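You operate a simulated robot arm through the tools that you are given. There is no shell and no other tool.

You are at the controls of a simulated robot arm. One attempt, no reset.

## Task
Pump 400 ml into the can under the drum spout.
Fine: press RESET once first, so that the meter ends on 400 ml; open the red valve, close it after; spill nothing.

The check looks at the end state, three seconds after you hand in, the way a careful person would. Anything else that was tipped, shoved, dropped, spilled or broken makes it a failure.

## Robot
A 7-joint arm with a two-finger parallel gripper, fixed in place. Base frame: the origin is at the foot of the arm, x ahead of it, y to its left, z up. Lengths are in mm, angles in degrees, forces in N, time in s.
With the tool pointing down near the work surface it reaches from about 120 to 640 mm from the base axis. Its first joint turns from -66.0 to 66.0 degrees. Payload 2.4 kg.
The TCP is the grasp point between the finger pads, 30 mm short of the fingertips. In the tool frame z runs along the fingers and y along their closing line. Largest opening 94 mm; finger width 28, thickness 10; the body of the gripper, 50 by 96 mm, starts 55 mm behind the TCP.
Orientation is that of the tool frame in the base frame, as [roll, pitch, yaw] about the fixed x, y, z axes, in that order (R = Rz(yaw) Ry(pitch) Rx(roll)). With the fingers straight down and closing along the base's y, the tool's x points along the base's -x, its y along +y and its z along -z.

## Interface
- The arm moves only by the tool step_arm. Its argument "series" is text: rows parted by semicolons, each of 7 numbers parted by spaces: the shift along the tool's x, y, z in mm, then the turn, a rotation vector about the tool's x, y, z in degrees, then the opening in per cent of the stroke, from 0 (shut) to 100 (fully open). In form: dx dy dz rx ry rz claw; .... A call has 1 to 20 rows; each row is the pose to reach, as a shift and turn from the pose commanded when the call began, along the tool's axes at that moment. Each row takes 0.2 s and may step no farther than 50 mm and 8.6 degrees from the row before; otherwise, or with a gripper value out of range, the whole call is refused. A pose out of reach is approached as far as the arm can. The call stops where the force on the tool passes 90 N (or 10 N more than at its start, if that is more) or the arm is blocked; 0.2 s more then pass. The fingers move at their own pace (about 153 mm/s each) and stop on an object; they squeeze with about 28 N. The grip force told is the motor's: it shows also when the fingers shut on nothing. Time passes only in rows, and 0.2 s behind the last, so rows that repeat a pose let the fingers close. The reply holds the time, the measured pose of the TCP, the force on the tool along the base axes, the opening and the grip force, in the units named above and with some noise, with the torque about the TCP (base axes, N m) and any sound that the robot's microphone picked up.
- Cameras (640 x 400 px; columns grow to the right, rows downward): "scene" is fixed at [35.8, 470.5, 1457.2]; the picture's right is [-0.79, -0.62, 0.00], its down [-0.26, 0.34, -0.90] and it looks along [0.56, -0.71, -0.43] (base axes); focal length 362 px, centre (320, 200). "wrist" rides on the gripper at [76, 14, -102] in the tool frame; the picture's right is [-0.18, 0.98, 0.00], its down [-0.75, -0.14, -0.64] and it looks along [-0.63, -0.12, 0.77] (tool axes); focal length 243 px, centre (320, 200). There is no depth. A picture from a camera that has moved, and an enlarged one, comes with that camera's place and axes in the base frame and with its lens.
- snapshot(camera): a new picture of that camera. The clock stands still meanwhile.
- enlarge(camera, box): a new picture of the part [left, top, right, bottom] of that camera's present view, enlarged. The clock stands still meanwhile.
- finish_job(): hands the job in; it is judged then, once.

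Places have to be worked out from the pictures, the camera data and where the tool is seen. Open the gripper and draw the arm clear of the work before you hand the job in, unless the task says otherwise.

The tools are called after ">>>" by a JSON object that holds its "fn" and its "kwargs". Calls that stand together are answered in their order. step_arm: Moves the arm, as the interface text tells. Its arguments: {"type":"object","properties":{"series":{"type":"string"}},"required":["series"]} The other tools are called the same way: snapshot (camera) takes a picture; enlarge (camera, box) takes an enlarged picture of a part of a camera's view; finish_job () hands the job in.

At the start:

```text
t: 0.0
tcp_pos: [434.8, -57.5, 1221.5]
orientation: [180.0, 0.0, 180.0]
ft_force: [0.0, 0.5, 0.3]
ft_torque: [-0.01, 0.0, -0.01]
gripper_width: 94.0
grasp_force: 0.0
```

scene: 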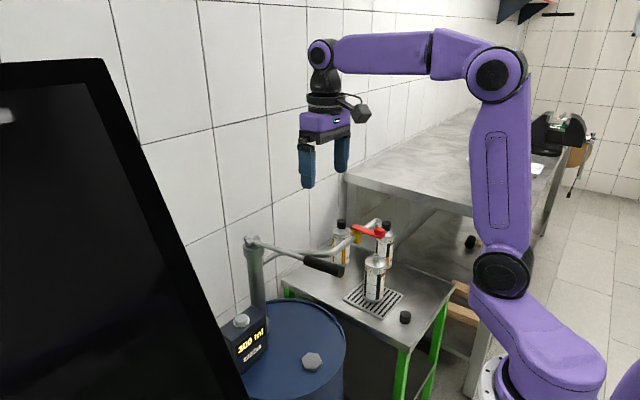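
wrist: 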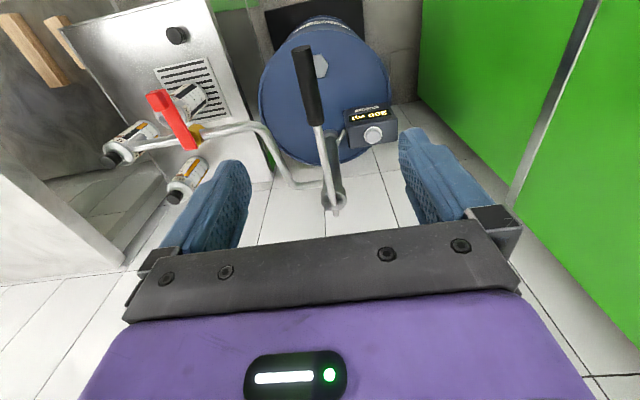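

I'll begin by looking closely at the pump, meter, valve and can in both cameras before moving anything.

>>> {"fn": "enlarge", "kwargs": {"camera": "scene", "box": [220, 200, 460, 400]}}

>>> {"fn": "enlarge", "kwargs": {"camera": "wrist", "box": [80, 0, 420, 220]}}

>>> {"fn": "enlarge", "kwargs": {"camera": "scene", "box": [220, 300, 300, 380]}}

>>> {"fn": "enlarge", "kwargs": {"camera": "scene", "box": [320, 210, 420, 330]}}

```text
2.00 times, centred on (340, 300) of scene
camera zoom: at [35.8, 470.5, 1457.2], right [-0.79, -0.62, 0.0], down [-0.26, 0.34, -0.9], along [0.56, -0.71, -0.43], focal length 724 px, centre (280, 0)
```

zoom: 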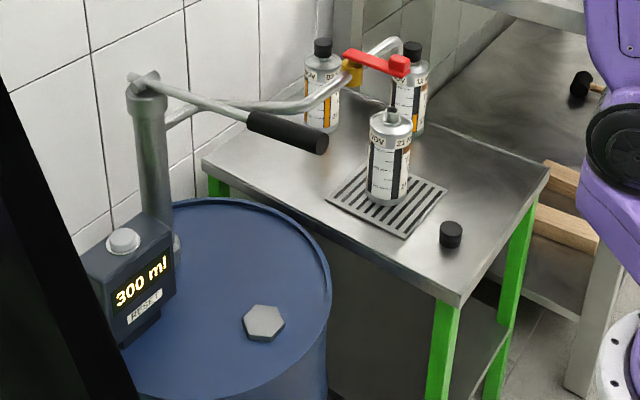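

```text
1.82 times, centred on (250, 110) of wrist
camera zoom: at [357.0, -41.8, 1324.9], right [0.18, 0.98, 0.0], down [0.75, -0.14, 0.64], along [0.63, -0.12, -0.77], focal length 441 px, centre (447, 364)
```

zoom: 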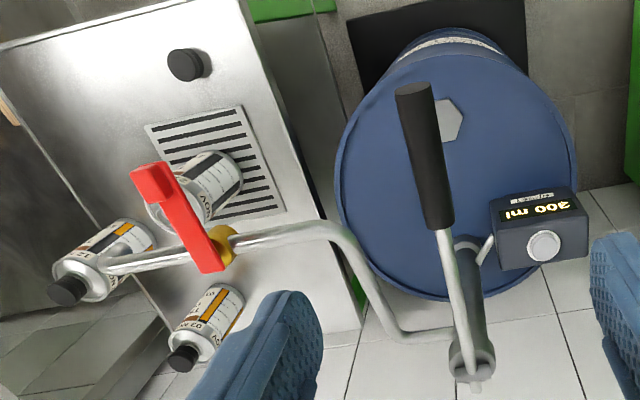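

```text
5.00 times, centred on (260, 340) of scene
camera zoom: at [35.8, 470.5, 1457.2], right [-0.79, -0.62, 0.0], down [-0.26, 0.34, -0.9], along [0.56, -0.71, -0.43], focal length 1811 px, centre (620, -500)
```

zoom: 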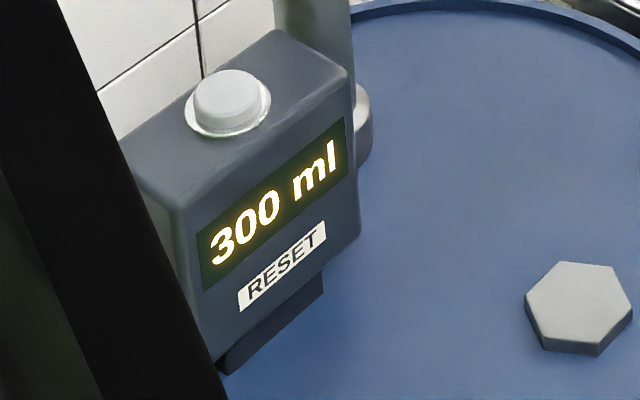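

```text
3.33 times, centred on (370, 270) of scene
camera zoom: at [35.8, 470.5, 1457.2], right [-0.79, -0.62, 0.0], down [-0.26, 0.34, -0.9], along [0.56, -0.71, -0.43], focal length 1207 px, centre (153, -33)
```

zoom: 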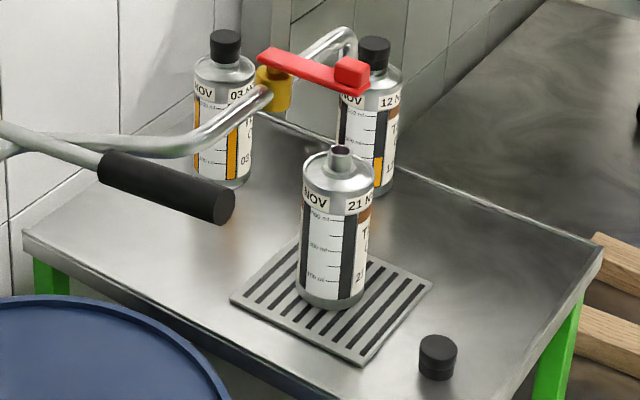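

The scene view shows the meter reading 300 ml, the can centred on the grate with its mouth open, and the red handle lying across the pipe, which means the valve is closed. There is also a dark/green panel on the left (+y) that I can't place, so I turn the wrist about its own axis in free air to look that way.

>>> {"fn": "step_arm", "kwargs": {"series": "0 0 0 0 0 -8 100; 0 0 0 0 0 -16 100; 0 0 0 0 0 -24 100; 0 0 0 0 0 -32 100; 0 0 0 0 0 -40 100; 0 0 0 0 0 -48 100; 0 0 0 0 0 -56 100"}}

>>> {"fn": "snapshot", "kwargs": {"camera": "wrist"}}

>>> {"fn": "snapshot", "kwargs": {"camera": "scene"}}

```text
t: 1.6
tcp_pos: [434.9, -57.1, 1221.2]
orientation: [-179.8, 0.0, -123.9]
ft_force: [0.4, -1.2, 0.0]
ft_torque: [0.01, 0.0, 0.05]
gripper_width: 94.0
grasp_force: 0.0
```

```text
taken
camera wrist: at [379.1, -111.8, 1325.0], right [-0.71, 0.7, 0.0], down [0.54, 0.55, 0.64], along [0.45, 0.46, -0.77], focal length 243 px, centre (320, 200)
```

wrist: 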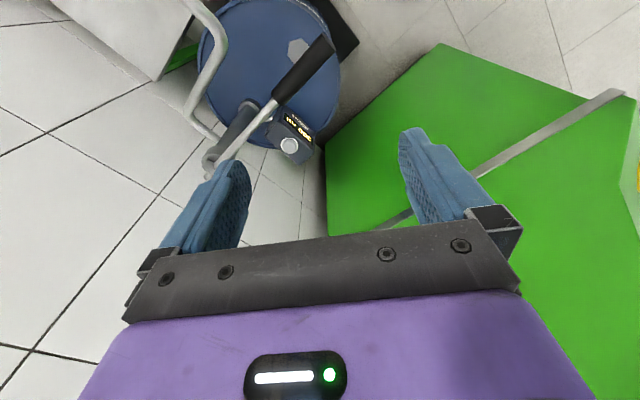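

```text
taken
```

scene: 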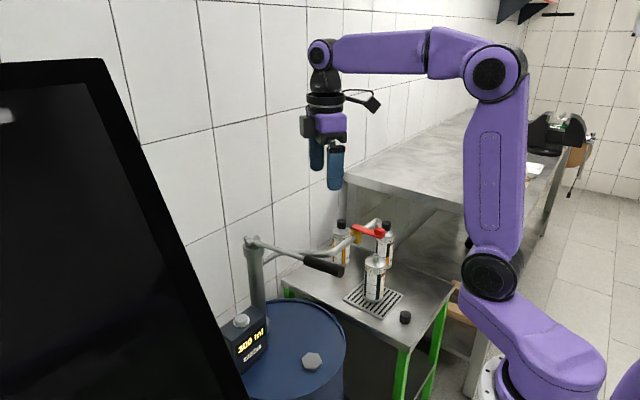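

The green/dark panel stands around y≈400, well outside my work area. The meter's top button triangulates to about (627, 38, 787), so I turn the wrist back and shut the fingers for pressing.

>>> {"fn": "step_arm", "kwargs": {"series": "0 0 0 0 0 8 60; 0 0 0 0 0 16 30; 0 0 0 0 0 24 0; 0 0 0 0 0 32 0; 0 0 0 0 0 40 0; 0 0 0 0 0 48 0; 0 0 0 0 0 56 0"}}

```text
t: 3.2
tcp_pos: [435.1, -56.4, 1222.2]
orientation: [179.9, 0.0, 179.7]
ft_force: [-0.6, -0.6, -0.4]
ft_torque: [0.02, 0.0, 0.02]
gripper_width: 0.0
grasp_force: 27.7
```

The fingers are closed. Next I move in free air to about (530, 38, 1100), to look at the meter from closer up.

>>> {"fn": "step_arm", "kwargs": {"series": "-24 24 30 0 0 0 0; -48 48 61 0 0 0 0; -72 72 92 0 0 0 0; -95 95 121.5 0 0 0 0; -95 95 121.5 0 0 0 0"}}

>>> {"fn": "snapshot", "kwargs": {"camera": "wrist"}}

>>> {"fn": "snapshot", "kwargs": {"camera": "scene"}}

```text
t: 4.4
tcp_pos: [529.7, 37.4, 1096.7]
orientation: [179.9, 0.0, 180.0]
ft_force: [0.1, -0.9, 0.4]
ft_torque: [0.03, 0.02, -0.01]
gripper_width: 0.1
grasp_force: 28.0
```

```text
taken
camera wrist: at [452.0, 52.2, 1201.4], right [0.18, 0.98, 0.0], down [0.75, -0.14, 0.64], along [0.63, -0.12, -0.77], focal length 243 px, centre (320, 200)
```

wrist: 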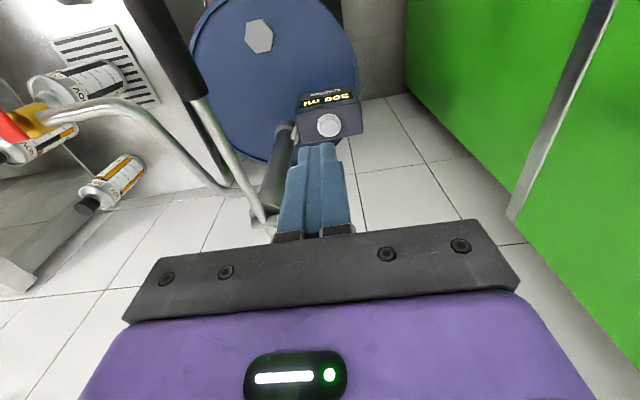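

```text
taken
```

scene: 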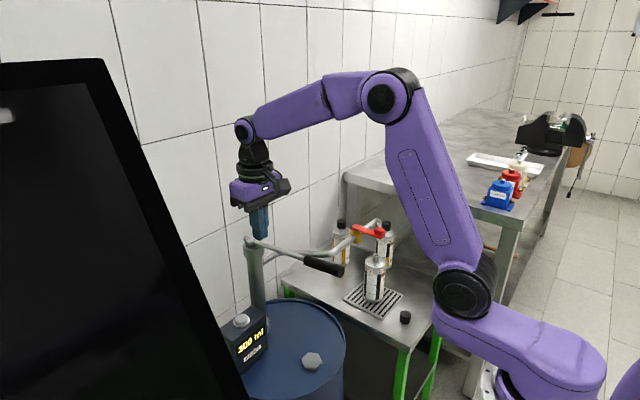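

The fingertips line up with my camera model. I enlarge both views to pin down the button and the post beside it before descending.

>>> {"fn": "enlarge", "kwargs": {"camera": "wrist", "box": [160, 60, 400, 260]}}

>>> {"fn": "enlarge", "kwargs": {"camera": "scene", "box": [220, 210, 380, 370]}}

>>> {"fn": "enlarge", "kwargs": {"camera": "wrist", "box": [0, 20, 200, 220]}}

```text
2.00 times, centred on (280, 160) of wrist
camera zoom: at [452.0, 52.2, 1201.4], right [0.18, 0.98, 0.0], down [0.75, -0.14, 0.64], along [0.63, -0.12, -0.77], focal length 485 px, centre (400, 280)
```

zoom: 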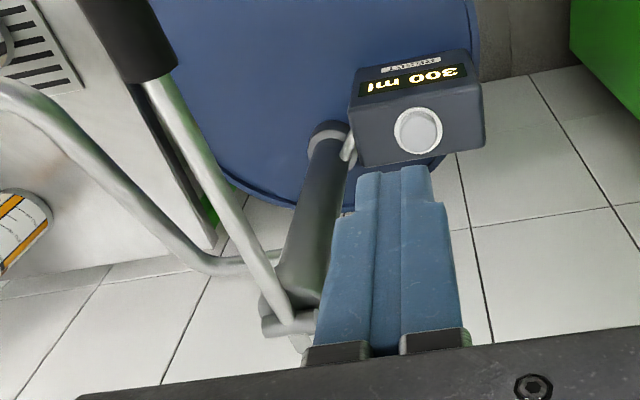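

```text
2.50 times, centred on (300, 290) of scene
camera zoom: at [35.8, 470.5, 1457.2], right [-0.79, -0.62, 0.0], down [-0.26, 0.34, -0.9], along [0.56, -0.71, -0.43], focal length 906 px, centre (370, -25)
```

zoom: 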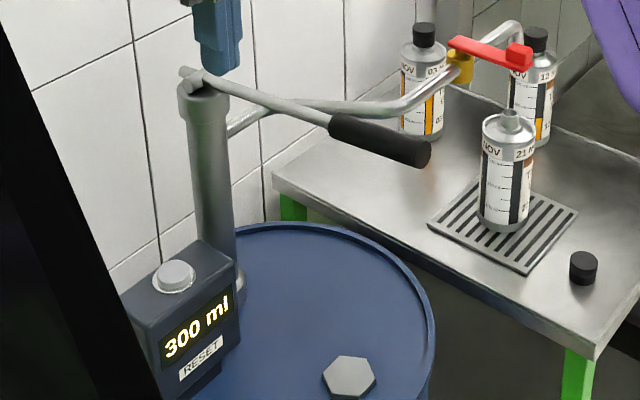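

```text
2.00 times, centred on (100, 120) of wrist
camera zoom: at [452.0, 52.2, 1201.4], right [0.18, 0.98, 0.0], down [0.75, -0.14, 0.64], along [0.63, -0.12, -0.77], focal length 485 px, centre (760, 360)
```

zoom: 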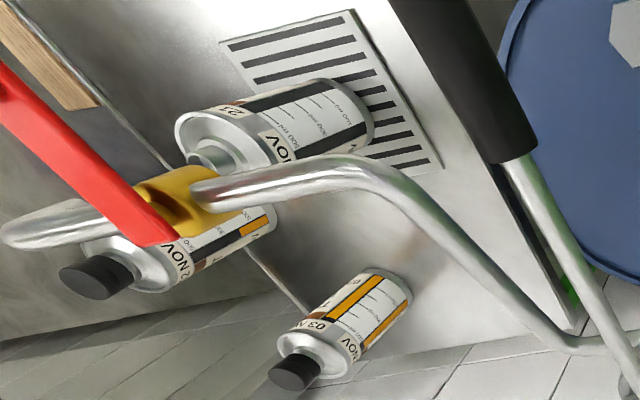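

The can's tube is dark, so it looks empty, and the marks run up to 500 ml. I move above the meter button at about (627, 37), keeping the tips near z=870.

>>> {"fn": "step_arm", "kwargs": {"series": "-24 0 40 0 0 0 0; -48 0 80 0 0 0 0; -72 0 120 0 0 0 0; -97 0 160 0 0 0 0; -97 0 200 0 0 0 0; -97 0 200 0 0 0 0"}}

>>> {"fn": "snapshot", "kwargs": {"camera": "wrist"}}

>>> {"fn": "enlarge", "kwargs": {"camera": "scene", "box": [200, 210, 360, 370]}}

```text
t: 5.8
tcp_pos: [627.5, 37.2, 899.6]
orientation: [-180.0, 0.1, 180.0]
ft_force: [-0.1, -0.1, -0.9]
ft_torque: [-0.01, 0.01, 0.02]
gripper_width: 0.0
grasp_force: 28.1
```

```text
taken
camera wrist: at [550.4, 52.6, 1004.0], right [0.18, 0.98, 0.0], down [0.75, -0.14, 0.64], along [0.63, -0.12, -0.77], focal length 243 px, centre (320, 200)
```

wrist: 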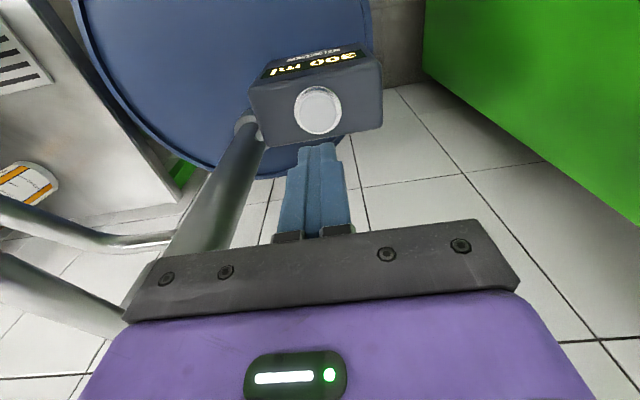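

```text
2.50 times, centred on (280, 290) of scene
camera zoom: at [35.8, 470.5, 1457.2], right [-0.79, -0.62, 0.0], down [-0.26, 0.34, -0.9], along [0.56, -0.71, -0.43], focal length 906 px, centre (420, -25)
```

zoom: 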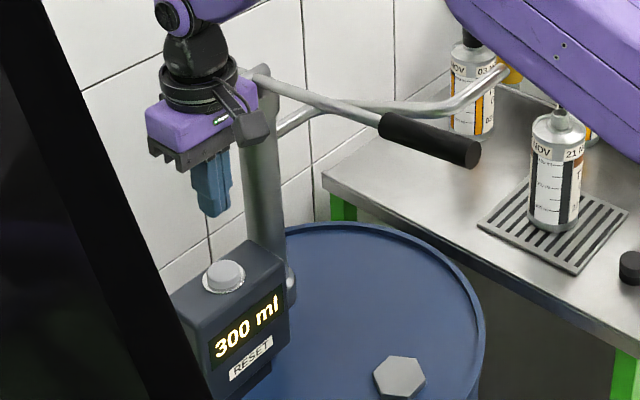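

The button stays under the fingertips in both views, within about 3 mm. I lower the tips to about z≈803, still just above the button.

>>> {"fn": "step_arm", "kwargs": {"series": "0 0 35 0 0 0 0; 0 0 60 0 0 0 0; 0 0 67 0 0 0 0; 0 0 67 0 0 0 0"}}

>>> {"fn": "enlarge", "kwargs": {"camera": "wrist", "box": [220, 40, 420, 240]}}

>>> {"fn": "enlarge", "kwargs": {"camera": "scene", "box": [200, 270, 290, 360]}}

```text
t: 6.8
tcp_pos: [626.0, 37.0, 834.9]
orientation: [180.0, 0.0, 180.0]
ft_force: [0.5, 0.4, 0.1]
ft_torque: [0.02, 0.0, -0.02]
gripper_width: 0.1
grasp_force: 28.3
```

```text
2.00 times, centred on (320, 140) of wrist
camera zoom: at [549.2, 52.9, 937.3], right [0.18, 0.98, 0.0], down [0.75, -0.14, 0.64], along [0.63, -0.12, -0.77], focal length 485 px, centre (320, 320)
```

zoom: 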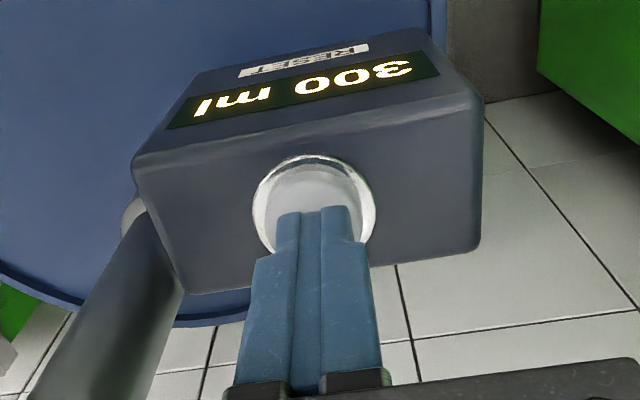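

```text
4.44 times, centred on (245, 315) of scene
camera zoom: at [35.8, 470.5, 1457.2], right [-0.79, -0.62, 0.0], down [-0.26, 0.34, -0.9], along [0.56, -0.71, -0.43], focal length 1610 px, centre (653, -311)
```

zoom: 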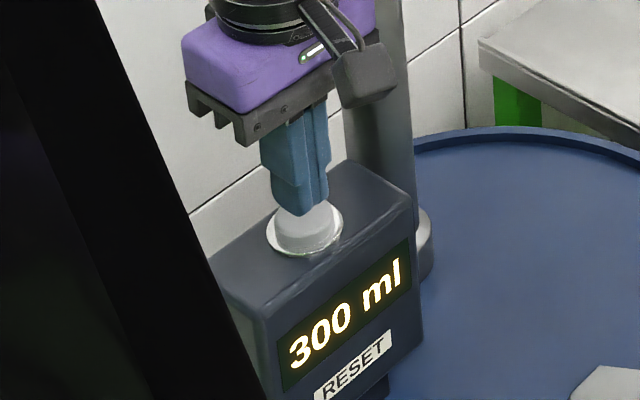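

The closed tips sit right over the button cap, with the display still at 300 ml. I press down in small steps and watch the force.

>>> {"fn": "step_arm", "kwargs": {"series": "0 0 4 0 0 0 0; 0 0 8 0 0 0 0; 0 0 11 0 0 0 0"}}

```text
t: 7.6
tcp_pos: [627.1, 38.0, 823.9]
orientation: [179.9, 0.1, 180.0]
ft_force: [0.1, 0.3, -0.9]
ft_torque: [0.02, 0.02, 0.0]
gripper_width: 0.1
grasp_force: 27.9
```

No contact yet at tip z≈794, so I keep descending in 2 mm steps.

>>> {"fn": "step_arm", "kwargs": {"series": "0 0 2 0 0 0 0; 0 0 4 0 0 0 0"}}

>>> {"fn": "enlarge", "kwargs": {"camera": "scene", "box": [200, 270, 290, 360]}}

```text
t: 8.2
tcp_pos: [626.4, 37.8, 817.7]
orientation: [179.9, -0.1, 180.0]
ft_force: [-0.8, -0.4, 1.5]
ft_torque: [0.01, -0.04, -0.01]
gripper_width: 0.1
grasp_force: 28.0
heard: click
```

```text
4.44 times, centred on (245, 315) of scene
camera zoom: at [35.8, 470.5, 1457.2], right [-0.79, -0.62, 0.0], down [-0.26, 0.34, -0.9], along [0.56, -0.71, -0.43], focal length 1610 px, centre (653, -311)
```

zoom: 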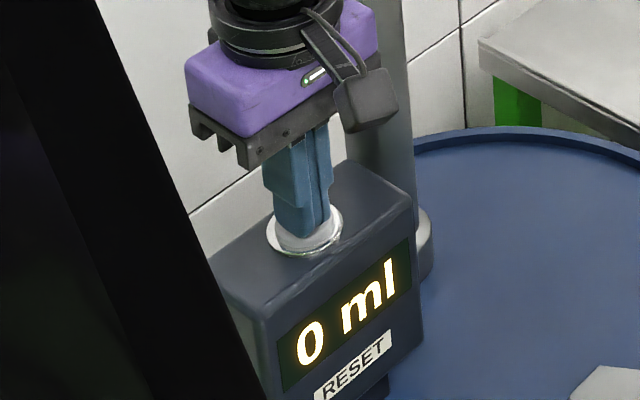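

There was a click and the meter reads 0 ml, so the reset is done once. I go straight back up, clear of the meter and lever.

>>> {"fn": "step_arm", "kwargs": {"series": "0 0 -20 0 0 0 0; 0 0 -60 0 0 0 0; 0 0 -105 0 0 0 0; 0 0 -150 0 0 0 0; 0 0 -195 0 0 0 0; 0 0 -240 0 0 0 0; 0 0 -282 0 0 0 0; 0 0 -282 0 0 0 0"}}

>>> {"fn": "enlarge", "kwargs": {"camera": "scene", "box": [200, 210, 360, 370]}}

```text
t: 10.0
tcp_pos: [626.1, 39.9, 1098.2]
orientation: [-179.9, 0.0, -179.9]
ft_force: [0.4, -0.7, -0.3]
ft_torque: [0.01, 0.0, 0.0]
gripper_width: 0.0
grasp_force: 28.1
```

```text
2.50 times, centred on (280, 290) of scene
camera zoom: at [35.8, 470.5, 1457.2], right [-0.79, -0.62, 0.0], down [-0.26, 0.34, -0.9], along [0.56, -0.71, -0.43], focal length 906 px, centre (420, -25)
```

zoom: 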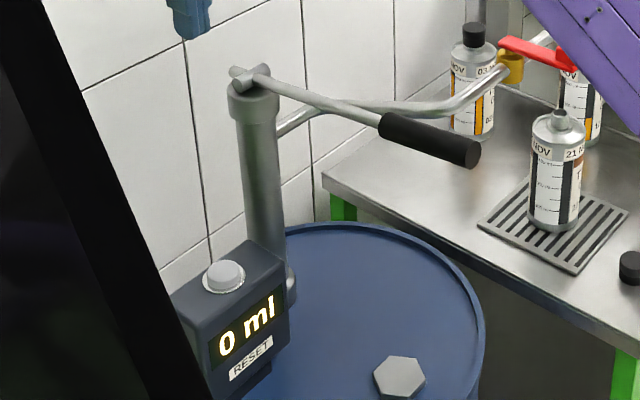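

The meter holds at 0 ml with the arm clear. I move at height to above the valve, about (456, -284, 1060), to examine the handle and spout.

>>> {"fn": "step_arm", "kwargs": {"series": "21 -40 5 0 0 0 0; 42 -80 10 0 0 0 0; 63 -120 15 0 0 0 0; 85 -160 20 0 0 0 0; 106 -200 25 0 0 0 0; 127 -240 30 0 0 0 0; 149 -280 35 0 0 0 0; 170 -321 40 0 0 0 0; 170 -321 40 0 0 0 0"}}

>>> {"fn": "snapshot", "kwargs": {"camera": "wrist"}}

>>> {"fn": "snapshot", "kwargs": {"camera": "scene"}}

```text
t: 12.0
tcp_pos: [454.3, -284.4, 1061.2]
orientation: [179.9, 0.0, -180.0]
ft_force: [0.3, 0.1, 0.5]
ft_torque: [0.01, 0.04, 0.0]
gripper_width: 0.1
grasp_force: 27.4
```

```text
taken
camera wrist: at [377.2, -269.2, 1164.3], right [0.18, 0.98, 0.0], down [0.75, -0.14, 0.64], along [0.63, -0.12, -0.77], focal length 243 px, centre (320, 200)
```

wrist: 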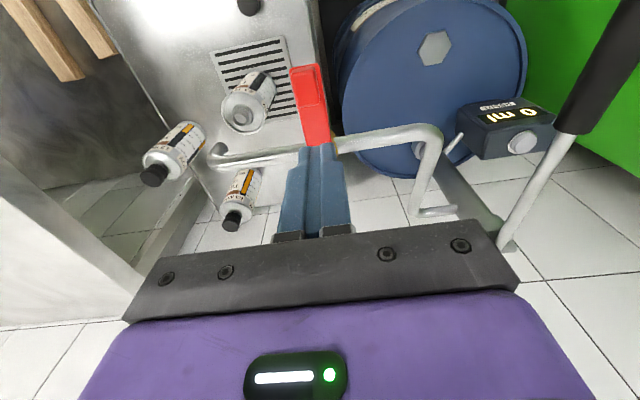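

```text
taken
```

scene: 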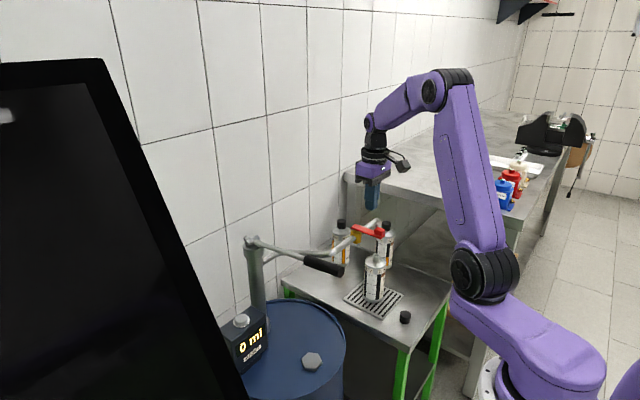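

>>> {"fn": "enlarge", "kwargs": {"camera": "wrist", "box": [130, 30, 450, 230]}}

>>> {"fn": "enlarge", "kwargs": {"camera": "scene", "box": [320, 170, 430, 280]}}

```text
2.00 times, centred on (290, 130) of wrist
camera zoom: at [377.2, -269.2, 1164.3], right [0.18, 0.98, 0.0], down [0.75, -0.14, 0.64], along [0.63, -0.12, -0.77], focal length 485 px, centre (380, 340)
```

zoom: 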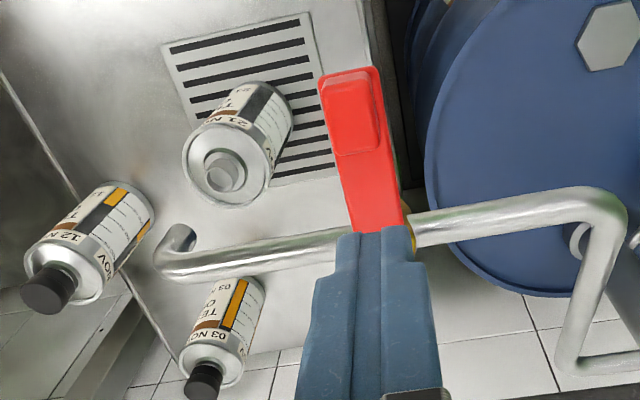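

```text
3.64 times, centred on (375, 225) of scene
camera zoom: at [35.8, 470.5, 1457.2], right [-0.79, -0.62, 0.0], down [-0.26, 0.34, -0.9], along [0.56, -0.71, -0.43], focal length 1317 px, centre (120, 109)
```

zoom: 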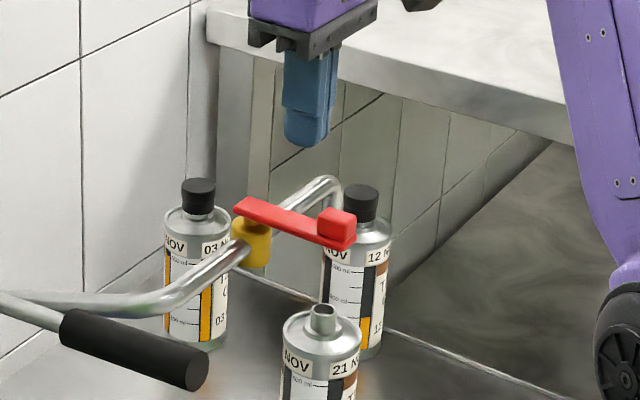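

The spout ends at about (490, -410, 900), directly above the can mouth. The valve pivot is near (506, -294), and the handle points to -x with a raised block near (428, -290, 965). I move above the block with the fingers open for a clear look.

>>> {"fn": "step_arm", "kwargs": {"series": "14 -3 10 0 0 0 65; 28.8 -6.5 20 0 0 0 65; 28.8 -6.5 20 0 0 0 65"}}

>>> {"fn": "enlarge", "kwargs": {"camera": "wrist", "box": [200, 30, 440, 230]}}

>>> {"fn": "enlarge", "kwargs": {"camera": "scene", "box": [330, 170, 430, 270]}}

```text
t: 12.8
tcp_pos: [425.7, -290.0, 1039.8]
orientation: [179.9, 0.0, 180.0]
ft_force: [0.2, -0.1, 0.0]
ft_torque: [-0.02, -0.02, 0.0]
gripper_width: 61.0
grasp_force: 0.0
```

```text
2.00 times, centred on (320, 130) of wrist
camera zoom: at [348.8, -275.4, 1143.6], right [0.18, 0.98, 0.0], down [0.75, -0.14, 0.64], along [0.63, -0.12, -0.77], focal length 485 px, centre (320, 340)
```

zoom: 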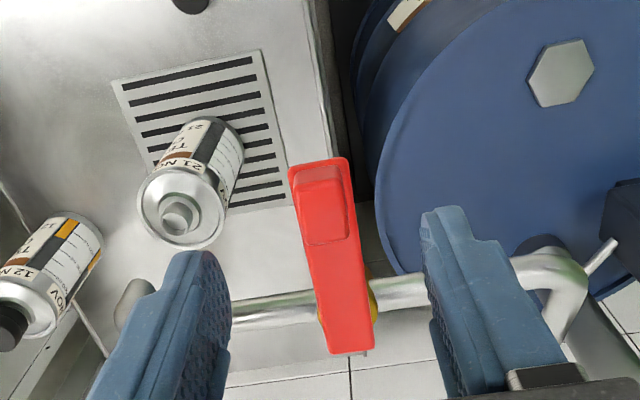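

```text
4.00 times, centred on (380, 220) of scene
camera zoom: at [35.8, 470.5, 1457.2], right [-0.79, -0.62, 0.0], down [-0.26, 0.34, -0.9], along [0.56, -0.71, -0.43], focal length 1449 px, centre (80, 120)
```

zoom: 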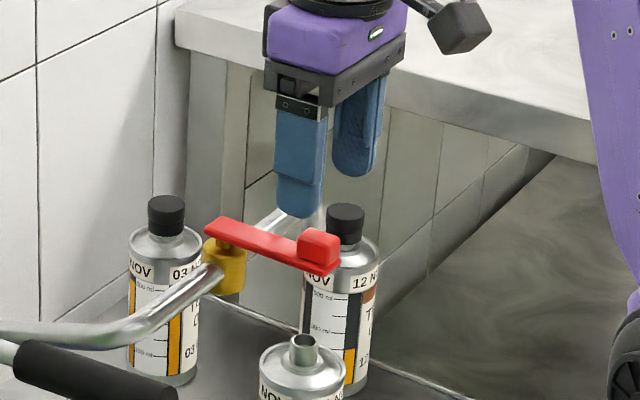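

The handle is centred between the fingers: the block is at about (427, -288), its top at z≈970, and the pipe at x≈500. I descend so the fingers straddle the block with tips at z≈942, above pipe level, and then close gently.

>>> {"fn": "step_arm", "kwargs": {"series": "0 1 30 0 0 0 65; 0 1.5 55 0 0 0 65; 0 1.5 68 0 0 0 65; 0 1.5 68 0 0 0 65"}}

>>> {"fn": "enlarge", "kwargs": {"camera": "wrist", "box": [200, 30, 440, 230]}}

>>> {"fn": "enlarge", "kwargs": {"camera": "scene", "box": [330, 170, 430, 270]}}

```text
t: 13.8
tcp_pos: [429.4, -289.6, 970.6]
orientation: [-180.0, 0.1, 179.9]
ft_force: [0.8, 0.2, 1.0]
ft_torque: [0.01, -0.02, -0.01]
gripper_width: 61.2
grasp_force: 0.1
```

```text
2.00 times, centred on (320, 130) of wrist
camera zoom: at [351.8, -273.6, 1074.8], right [0.18, 0.98, 0.0], down [0.75, -0.14, 0.64], along [0.63, -0.12, -0.77], focal length 485 px, centre (320, 340)
```

zoom: 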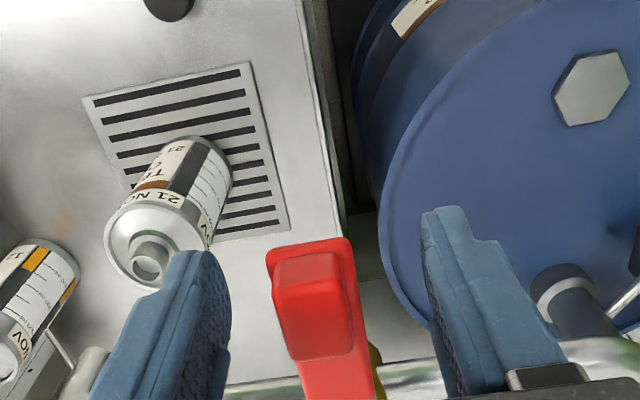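

```text
4.00 times, centred on (380, 220) of scene
camera zoom: at [35.8, 470.5, 1457.2], right [-0.79, -0.62, 0.0], down [-0.26, 0.34, -0.9], along [0.56, -0.71, -0.43], focal length 1449 px, centre (80, 120)
```

zoom: 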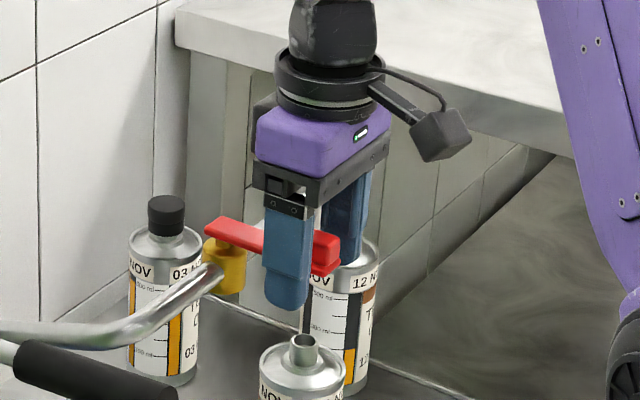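

Fingers straddle the handle end with nothing touching (force ≈1 N). Now I close on it.

>>> {"fn": "step_arm", "kwargs": {"series": "0 0 0 0 0 0 30; 0 0 0 0 0 0 0; 0 0 0 0 0 0 0"}}

>>> {"fn": "enlarge", "kwargs": {"camera": "wrist", "box": [200, 30, 440, 230]}}

```text
t: 14.6
tcp_pos: [429.4, -290.1, 971.3]
orientation: [180.0, 0.1, 179.9]
ft_force: [0.5, -6.3, -4.7]
ft_torque: [-0.12, -0.29, -0.2]
gripper_width: 23.6
grasp_force: 45.3
```

```text
2.00 times, centred on (320, 130) of wrist
camera zoom: at [351.6, -274.4, 1074.9], right [0.19, 0.98, 0.0], down [0.75, -0.14, 0.64], along [0.63, -0.12, -0.77], focal length 485 px, centre (320, 340)
```

zoom: 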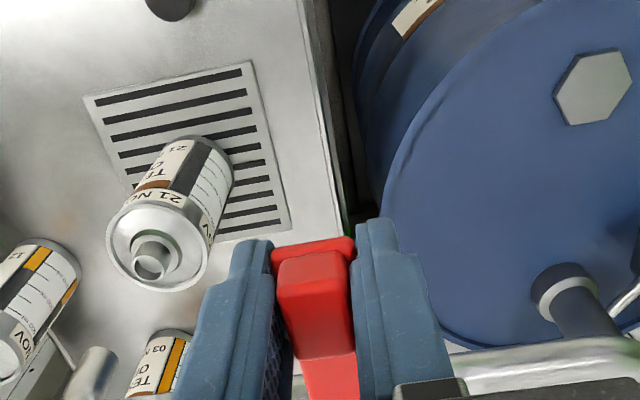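

I have a firm grip on the block at 23.6 mm. Now I try the turning direction with a small 4° swing about the pivot toward -y, watching the force.

>>> {"fn": "step_arm", "kwargs": {"series": "0 -2.5 0 0 0 -2 0; -0.2 -5 0 0 0 -4 0"}}

```text
t: 15.2
tcp_pos: [430.7, -294.0, 971.6]
orientation: [-179.9, 0.2, -176.1]
ft_force: [8.2, -10.7, -14.2]
ft_torque: [-0.14, 0.24, -0.83]
gripper_width: 23.4
grasp_force: 45.1
```

>>> {"fn": "enlarge", "kwargs": {"camera": "scene", "box": [330, 170, 430, 270]}}

>>> {"fn": "enlarge", "kwargs": {"camera": "wrist", "box": [200, 30, 440, 230]}}

```text
4.00 times, centred on (380, 220) of scene
camera zoom: at [36.3, 470.1, 1457.4], right [-0.79, -0.62, 0.0], down [-0.26, 0.34, -0.9], along [0.56, -0.71, -0.43], focal length 1449 px, centre (80, 120)
```

zoom: 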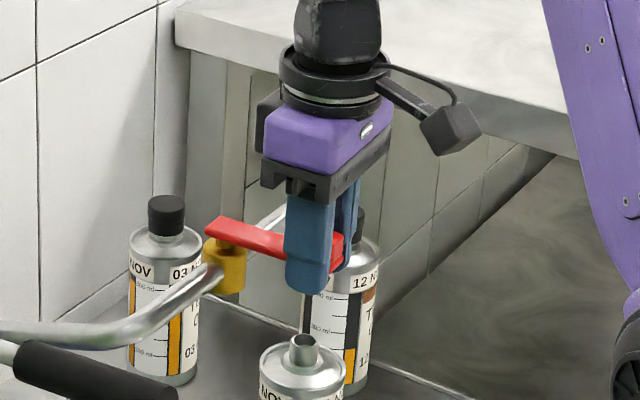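

```text
2.00 times, centred on (320, 130) of wrist
camera zoom: at [350.8, -284.4, 1074.9], right [0.12, 0.99, 0.0], down [0.76, -0.09, 0.64], along [0.64, -0.08, -0.77], focal length 485 px, centre (320, 340)
```

zoom: 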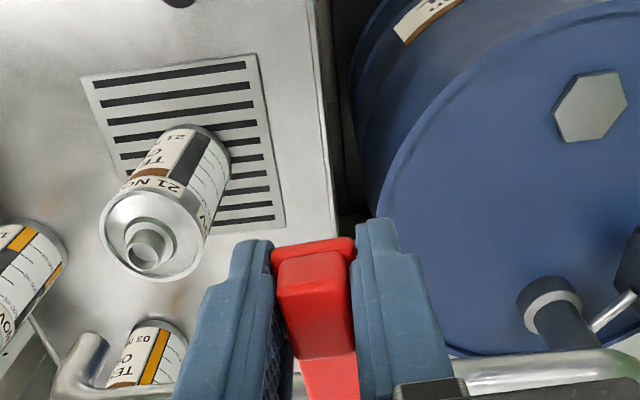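

The handle is following the gripper toward -y with only modest force. I continue the arc another 8° and check again.

>>> {"fn": "step_arm", "kwargs": {"series": "-0.2 -5 0 0 0 -4 0; -0.7 -10 0 0 0 -8 0; -0.7 -10 0 0 0 -8 0"}}

>>> {"fn": "enlarge", "kwargs": {"camera": "scene", "box": [330, 170, 430, 270]}}

```text
t: 16.0
tcp_pos: [430.2, -304.9, 971.3]
orientation: [180.0, 0.1, -168.0]
ft_force: [9.2, -8.5, -14.0]
ft_torque: [0.02, -0.63, -0.72]
gripper_width: 23.4
grasp_force: 44.5
```

```text
4.00 times, centred on (380, 220) of scene
camera zoom: at [36.3, 470.1, 1457.4], right [-0.79, -0.62, 0.0], down [-0.26, 0.34, -0.9], along [0.56, -0.71, -0.43], focal length 1449 px, centre (80, 120)
```

zoom: 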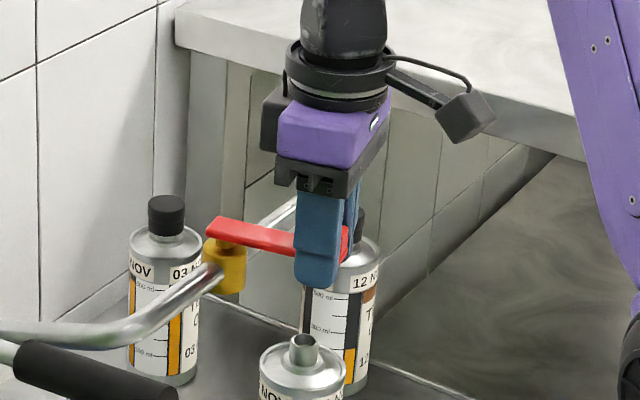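

The handle turns freely in this direction with steady, low force. I continue another 32° along the arc.

>>> {"fn": "step_arm", "kwargs": {"series": "-0.7 -10 0 0 0 -8 0; -2.8 -19.8 0 0 0 -16 0; -6.2 -29.3 0 0 0 -24 0; -10.9 -38.2 0 0 0 -32 0; -10.9 -38.2 0 0 0 -32 0"}}

>>> {"fn": "enlarge", "kwargs": {"camera": "scene", "box": [330, 170, 430, 270]}}

>>> {"fn": "snapshot", "kwargs": {"camera": "wrist"}}

```text
t: 17.2
tcp_pos: [448.9, -339.4, 972.1]
orientation: [-179.9, -0.1, -136.0]
ft_force: [12.3, -6.3, -14.2]
ft_torque: [0.1, -0.33, -0.91]
gripper_width: 23.5
grasp_force: 45.1
```

```text
4.00 times, centred on (380, 220) of scene
camera zoom: at [36.4, 470.1, 1457.3], right [-0.79, -0.62, 0.0], down [-0.26, 0.34, -0.9], along [0.56, -0.71, -0.43], focal length 1449 px, centre (80, 120)
```

zoom: 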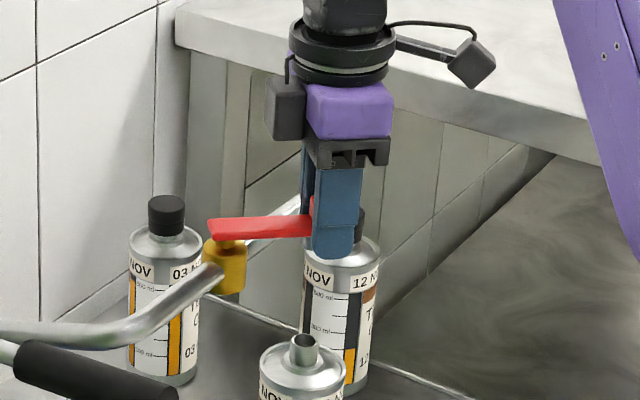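

```text
taken
camera wrist: at [382.5, -380.8, 1075.0], right [-0.55, 0.83, 0.0], down [0.64, 0.42, 0.64], along [0.54, 0.35, -0.77], focal length 243 px, centre (320, 200)
```

wrist: 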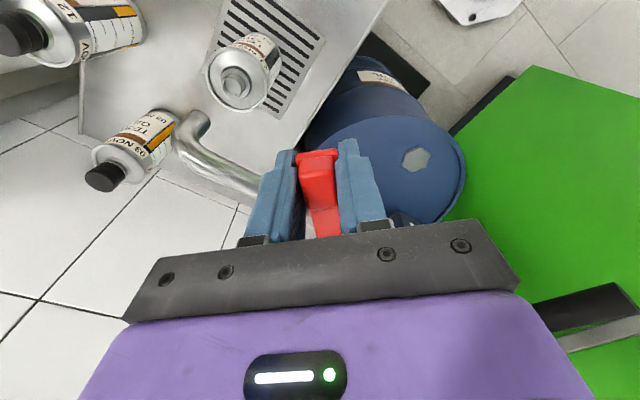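

The handle is at about 44° and moving smoothly, so I continue the arc by a further 32°.

>>> {"fn": "step_arm", "kwargs": {"series": "-0.7 -10 0 0 0 -8 0; -2.8 -19.8 0 0 0 -16 0; -6.2 -29.3 0 0 0 -24 0; -10.9 -38.2 0 0 0 -32 0; -10.9 -38.2 0 0 0 -32 0"}}

>>> {"fn": "enlarge", "kwargs": {"camera": "scene", "box": [330, 170, 430, 270]}}

>>> {"fn": "snapshot", "kwargs": {"camera": "wrist"}}

```text
t: 18.4
tcp_pos: [483.0, -359.2, 970.7]
orientation: [-180.0, 0.0, -103.9]
ft_force: [10.5, -10.5, -18.3]
ft_torque: [0.27, -0.26, -0.93]
gripper_width: 23.6
grasp_force: 44.8
```

```text
4.00 times, centred on (380, 220) of scene
camera zoom: at [36.4, 470.0, 1457.4], right [-0.79, -0.62, 0.0], down [-0.26, 0.34, -0.9], along [0.56, -0.71, -0.43], focal length 1449 px, centre (80, 120)
```

zoom: 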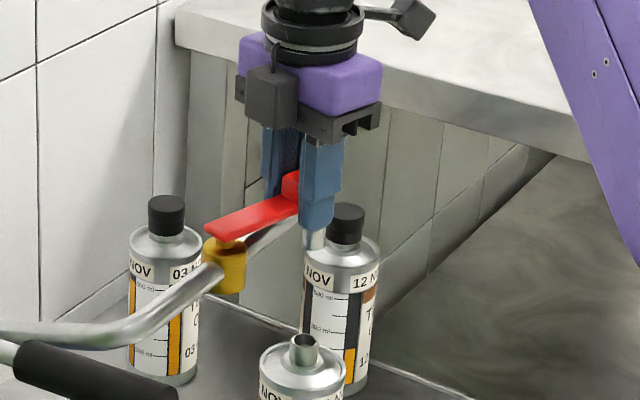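

```text
taken
camera wrist: at [448.5, -428.4, 1075.1], right [-0.91, 0.42, 0.0], down [0.32, 0.7, 0.64], along [0.27, 0.58, -0.77], focal length 243 px, centre (320, 200)
```

wrist: 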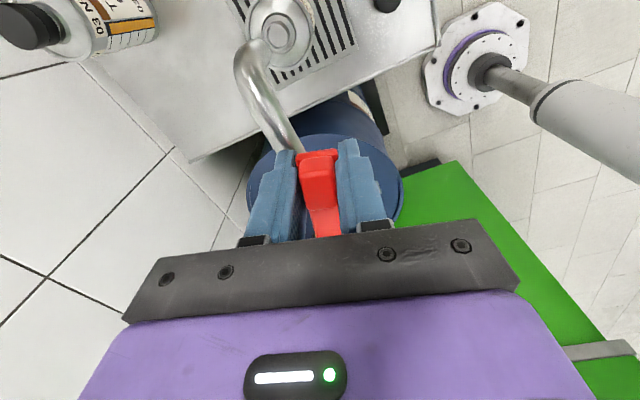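

The handle is at about 76°, nearly in line with the pipe. I make the last 14° in smaller steps.

>>> {"fn": "step_arm", "kwargs": {"series": "-0.2 -5 0 0 0 -4 0; -0.7 -10 0 0 0 -8 0; -1.3 -13.7 0 0 0 -11 0; -2.1 -17.4 0 0 0 -14 0; -2.1 -17.4 0 0 0 -14 0"}}

>>> {"fn": "enlarge", "kwargs": {"camera": "scene", "box": [330, 170, 430, 270]}}

>>> {"fn": "snapshot", "kwargs": {"camera": "wrist"}}

```text
t: 19.6
tcp_pos: [498.3, -361.0, 971.8]
orientation: [-179.8, -0.1, -90.0]
ft_force: [9.0, -14.3, -11.2]
ft_torque: [-0.03, -0.06, -0.68]
gripper_width: 23.6
grasp_force: 45.2
```

```text
4.00 times, centred on (380, 220) of scene
camera zoom: at [36.3, 470.0, 1457.4], right [-0.79, -0.62, 0.0], down [-0.26, 0.34, -0.9], along [0.56, -0.71, -0.43], focal length 1449 px, centre (80, 120)
```

zoom: 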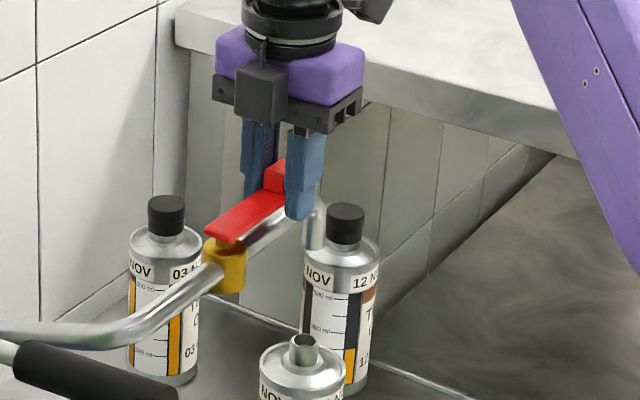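

```text
taken
camera wrist: at [483.8, -436.3, 1075.3], right [-0.98, 0.18, 0.0], down [0.14, 0.75, 0.64], along [0.12, 0.63, -0.77], focal length 243 px, centre (320, 200)
```

wrist: 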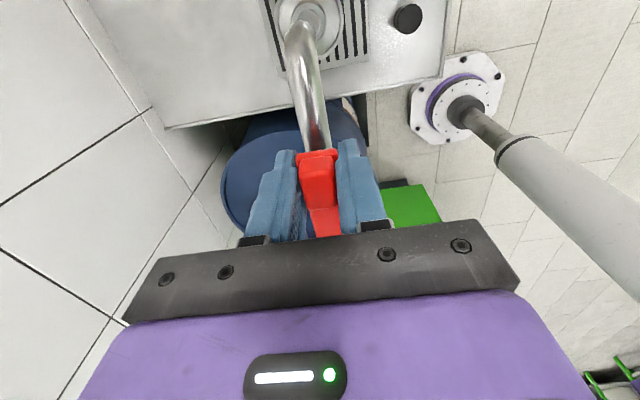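

The handle now lies along the pipe. I try 4° more to feel for the open stop, so that the valve is fully open.

>>> {"fn": "step_arm", "kwargs": {"series": "-0.1 -2.5 0 0 0 -2 0; -0.2 -5 0 0 0 -4 0; -0.2 -5 0 0 0 -4 0"}}

>>> {"fn": "enlarge", "kwargs": {"camera": "wrist", "box": [220, 0, 420, 240]}}

>>> {"fn": "enlarge", "kwargs": {"camera": "scene", "box": [330, 190, 410, 270]}}

```text
t: 20.4
tcp_pos: [501.4, -360.4, 972.9]
orientation: [179.7, 0.1, -86.2]
ft_force: [-11.9, -7.2, 0.8]
ft_torque: [-0.06, 0.08, -1.32]
gripper_width: 24.4
grasp_force: 44.9
```

```text
1.67 times, centred on (320, 120) of wrist
camera zoom: at [491.5, -437.1, 1075.1], right [-0.99, 0.12, 0.0], down [0.09, 0.76, 0.64], along [0.07, 0.64, -0.77], focal length 404 px, centre (320, 333)
```

zoom: 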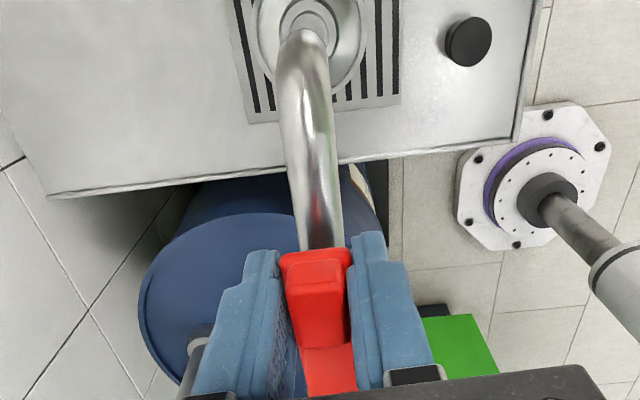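

```text
5.00 times, centred on (370, 230) of scene
camera zoom: at [35.5, 470.3, 1457.3], right [-0.79, -0.62, 0.0], down [-0.26, 0.34, -0.9], along [0.56, -0.71, -0.43], focal length 1811 px, centre (70, 50)
```

zoom: 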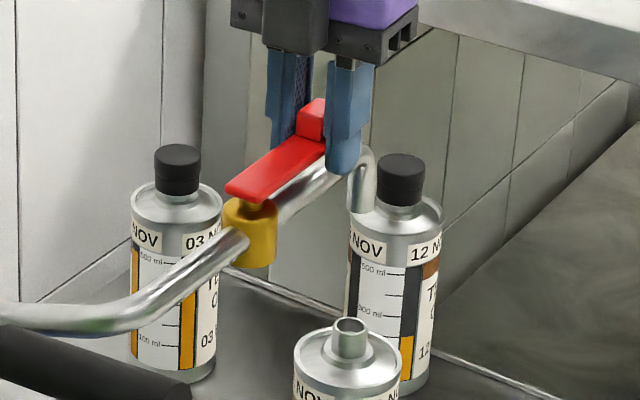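

The force flipped to resisting (-12 N), so the open stop is reached at about 90° with the handle in line with the pipe. I release and lift straight up.

>>> {"fn": "step_arm", "kwargs": {"series": "0 1.5 0 0 0 1 20; 0 1.5 0 0 0 1 50; 0 1.5 0 0 0 1 65; 0 1.5 -30 0 0 1 65; 0 1.5 -70 0 0 1 65; 0 1.5 -100 0 0 1 65; 0 1.5 -100 0 0 1 65"}}

>>> {"fn": "snapshot", "kwargs": {"camera": "wrist"}}

>>> {"fn": "snapshot", "kwargs": {"camera": "scene"}}

```text
t: 22.0
tcp_pos: [500.7, -361.2, 1071.8]
orientation: [180.0, 0.1, -87.0]
ft_force: [-0.1, -0.2, 0.1]
ft_torque: [0.03, 0.03, 0.06]
gripper_width: 61.1
grasp_force: 0.0
```

```text
taken
camera wrist: at [489.9, -436.5, 1176.3], right [-0.99, 0.13, 0.0], down [0.1, 0.76, 0.64], along [0.09, 0.64, -0.77], focal length 243 px, centre (320, 200)
```

wrist: 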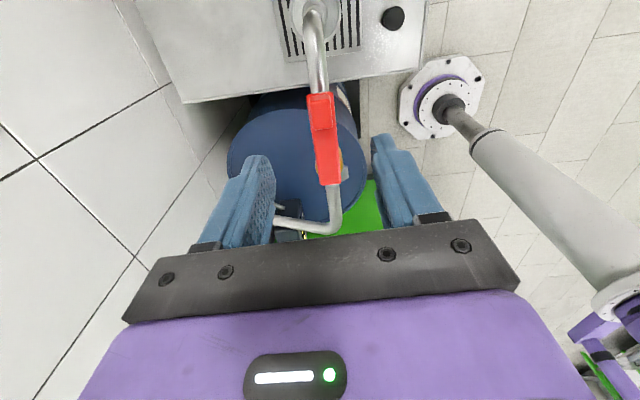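

```text
taken
```

scene: 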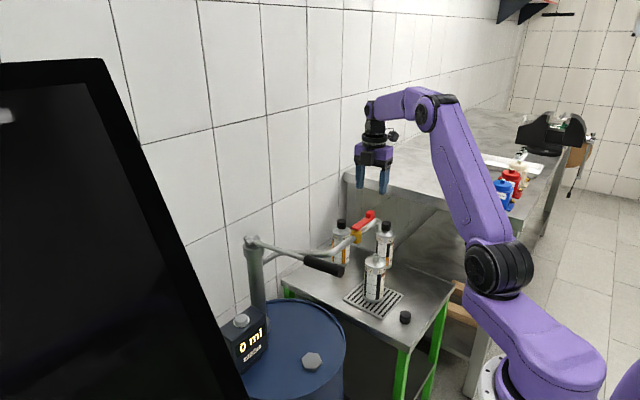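

The valve stays open and the meter is still at 0 ml. I turn the wrist back and travel at height to above the pump lever's black grip, near (430, -64).

>>> {"fn": "step_arm", "kwargs": {"series": "-27.2 5.7 0 0 0 8.45 65; -54.4 11.4 0 0 0 16.9 65; -81.6 17.1 0 0 0 25.35 65; -108.8 22.8 0 0 0 33.8 65; -136 28.5 0 0 0 42.25 65; -163.2 34.2 0 0 0 50.7 65; -190.4 39.9 0 0 0 59.15 65; -217.6 45.6 0 0 0 67.6 65; -244.8 51.3 0 0 0 76.05 65; -272 57 0 0 0 84.5 65; -299.7 62.9 0 0 0 93 65; -299.7 62.9 0 0 0 93 65"}}

>>> {"fn": "snapshot", "kwargs": {"camera": "wrist"}}

>>> {"fn": "enlarge", "kwargs": {"camera": "scene", "box": [220, 190, 400, 370]}}

```text
t: 24.6
tcp_pos: [424.5, -62.8, 1071.5]
orientation: [180.0, 0.0, 179.9]
ft_force: [0.3, -0.3, -0.2]
ft_torque: [-0.03, -0.01, -0.01]
gripper_width: 61.0
grasp_force: 0.0
```

```text
taken
camera wrist: at [347.5, -48.0, 1175.4], right [0.19, 0.98, 0.0], down [0.75, -0.14, 0.64], along [0.63, -0.12, -0.77], focal length 243 px, centre (320, 200)
```

wrist: 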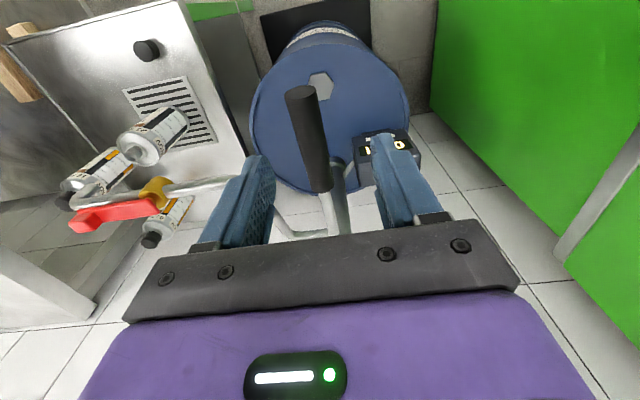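

```text
2.22 times, centred on (310, 280) of scene
camera zoom: at [35.8, 470.5, 1457.2], right [-0.79, -0.62, 0.0], down [-0.26, 0.34, -0.9], along [0.56, -0.71, -0.43], focal length 805 px, centre (342, 22)
```

zoom: 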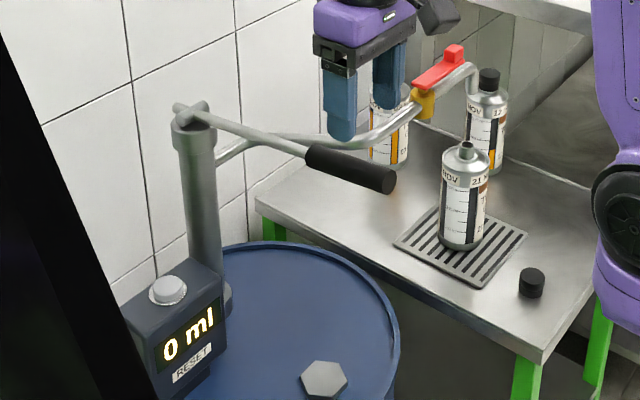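

The lever grip is about 27 mm thick, running from its end near (401, -72, 975) to a pivot near (690, -76, 932). I shift to y≈-74 and lower partway to check alignment.

>>> {"fn": "step_arm", "kwargs": {"series": "-7 -9.6 20 0 0 0 65; -7 -9.6 45 0 0 0 65; -7 -9.6 60 0 0 0 65; -7 -9.6 60 0 0 0 65"}}

>>> {"fn": "enlarge", "kwargs": {"camera": "wrist", "box": [200, 30, 440, 230]}}

>>> {"fn": "enlarge", "kwargs": {"camera": "scene", "box": [260, 190, 380, 310]}}

```text
t: 25.6
tcp_pos: [431.7, -73.1, 1011.6]
orientation: [180.0, 0.0, -180.0]
ft_force: [-1.0, 0.9, -0.6]
ft_torque: [0.03, 0.04, -0.01]
gripper_width: 60.9
grasp_force: 0.1
```

```text
2.00 times, centred on (320, 130) of wrist
camera zoom: at [353.8, -57.8, 1115.6], right [0.18, 0.98, 0.0], down [0.75, -0.14, 0.64], along [0.63, -0.12, -0.77], focal length 485 px, centre (320, 340)
```

zoom: 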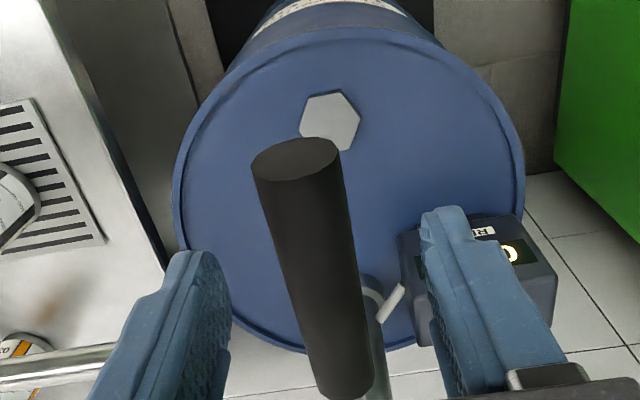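

```text
3.33 times, centred on (320, 250) of scene
camera zoom: at [35.8, 470.5, 1457.2], right [-0.79, -0.62, 0.0], down [-0.26, 0.34, -0.9], along [0.56, -0.71, -0.43], focal length 1207 px, centre (320, 33)
```

zoom: 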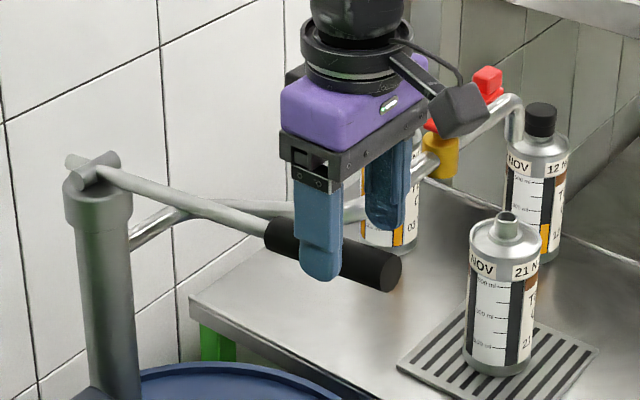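

The lever is centred between the open fingers at y≈-74. I lower to grip height, about z≈971, and close on it.

>>> {"fn": "step_arm", "kwargs": {"series": "0 0 20 0 0 0 65; 0 0 41 0 0 0 65; 0 0 41 0 0 0 65; 0 0 41 0 0 0 30; 0 0 41 0 0 0 0; 0 0 41 0 0 0 0"}}

>>> {"fn": "enlarge", "kwargs": {"camera": "wrist", "box": [200, 30, 440, 230]}}

>>> {"fn": "enlarge", "kwargs": {"camera": "scene", "box": [220, 190, 400, 370]}}

```text
t: 27.0
tcp_pos: [431.1, -75.1, 969.7]
orientation: [-180.0, 0.1, 179.8]
ft_force: [0.8, -24.8, -3.8]
ft_torque: [0.0, 0.01, 0.18]
gripper_width: 30.1
grasp_force: 44.7
```

```text
2.00 times, centred on (320, 130) of wrist
camera zoom: at [353.6, -59.5, 1074.0], right [0.19, 0.98, 0.0], down [0.75, -0.14, 0.64], along [0.63, -0.12, -0.77], focal length 485 px, centre (320, 340)
```

zoom: 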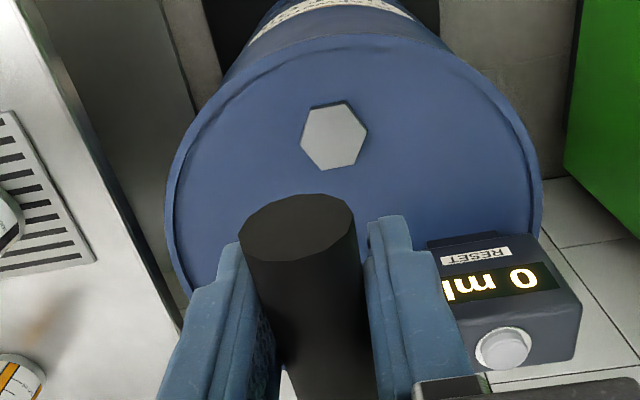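

```text
2.22 times, centred on (310, 280) of scene
camera zoom: at [35.9, 469.8, 1457.5], right [-0.79, -0.62, 0.0], down [-0.26, 0.34, -0.9], along [0.56, -0.71, -0.43], focal length 805 px, centre (342, 22)
```

zoom: 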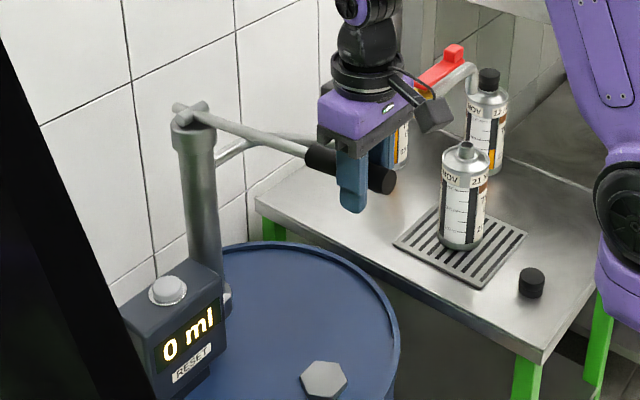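

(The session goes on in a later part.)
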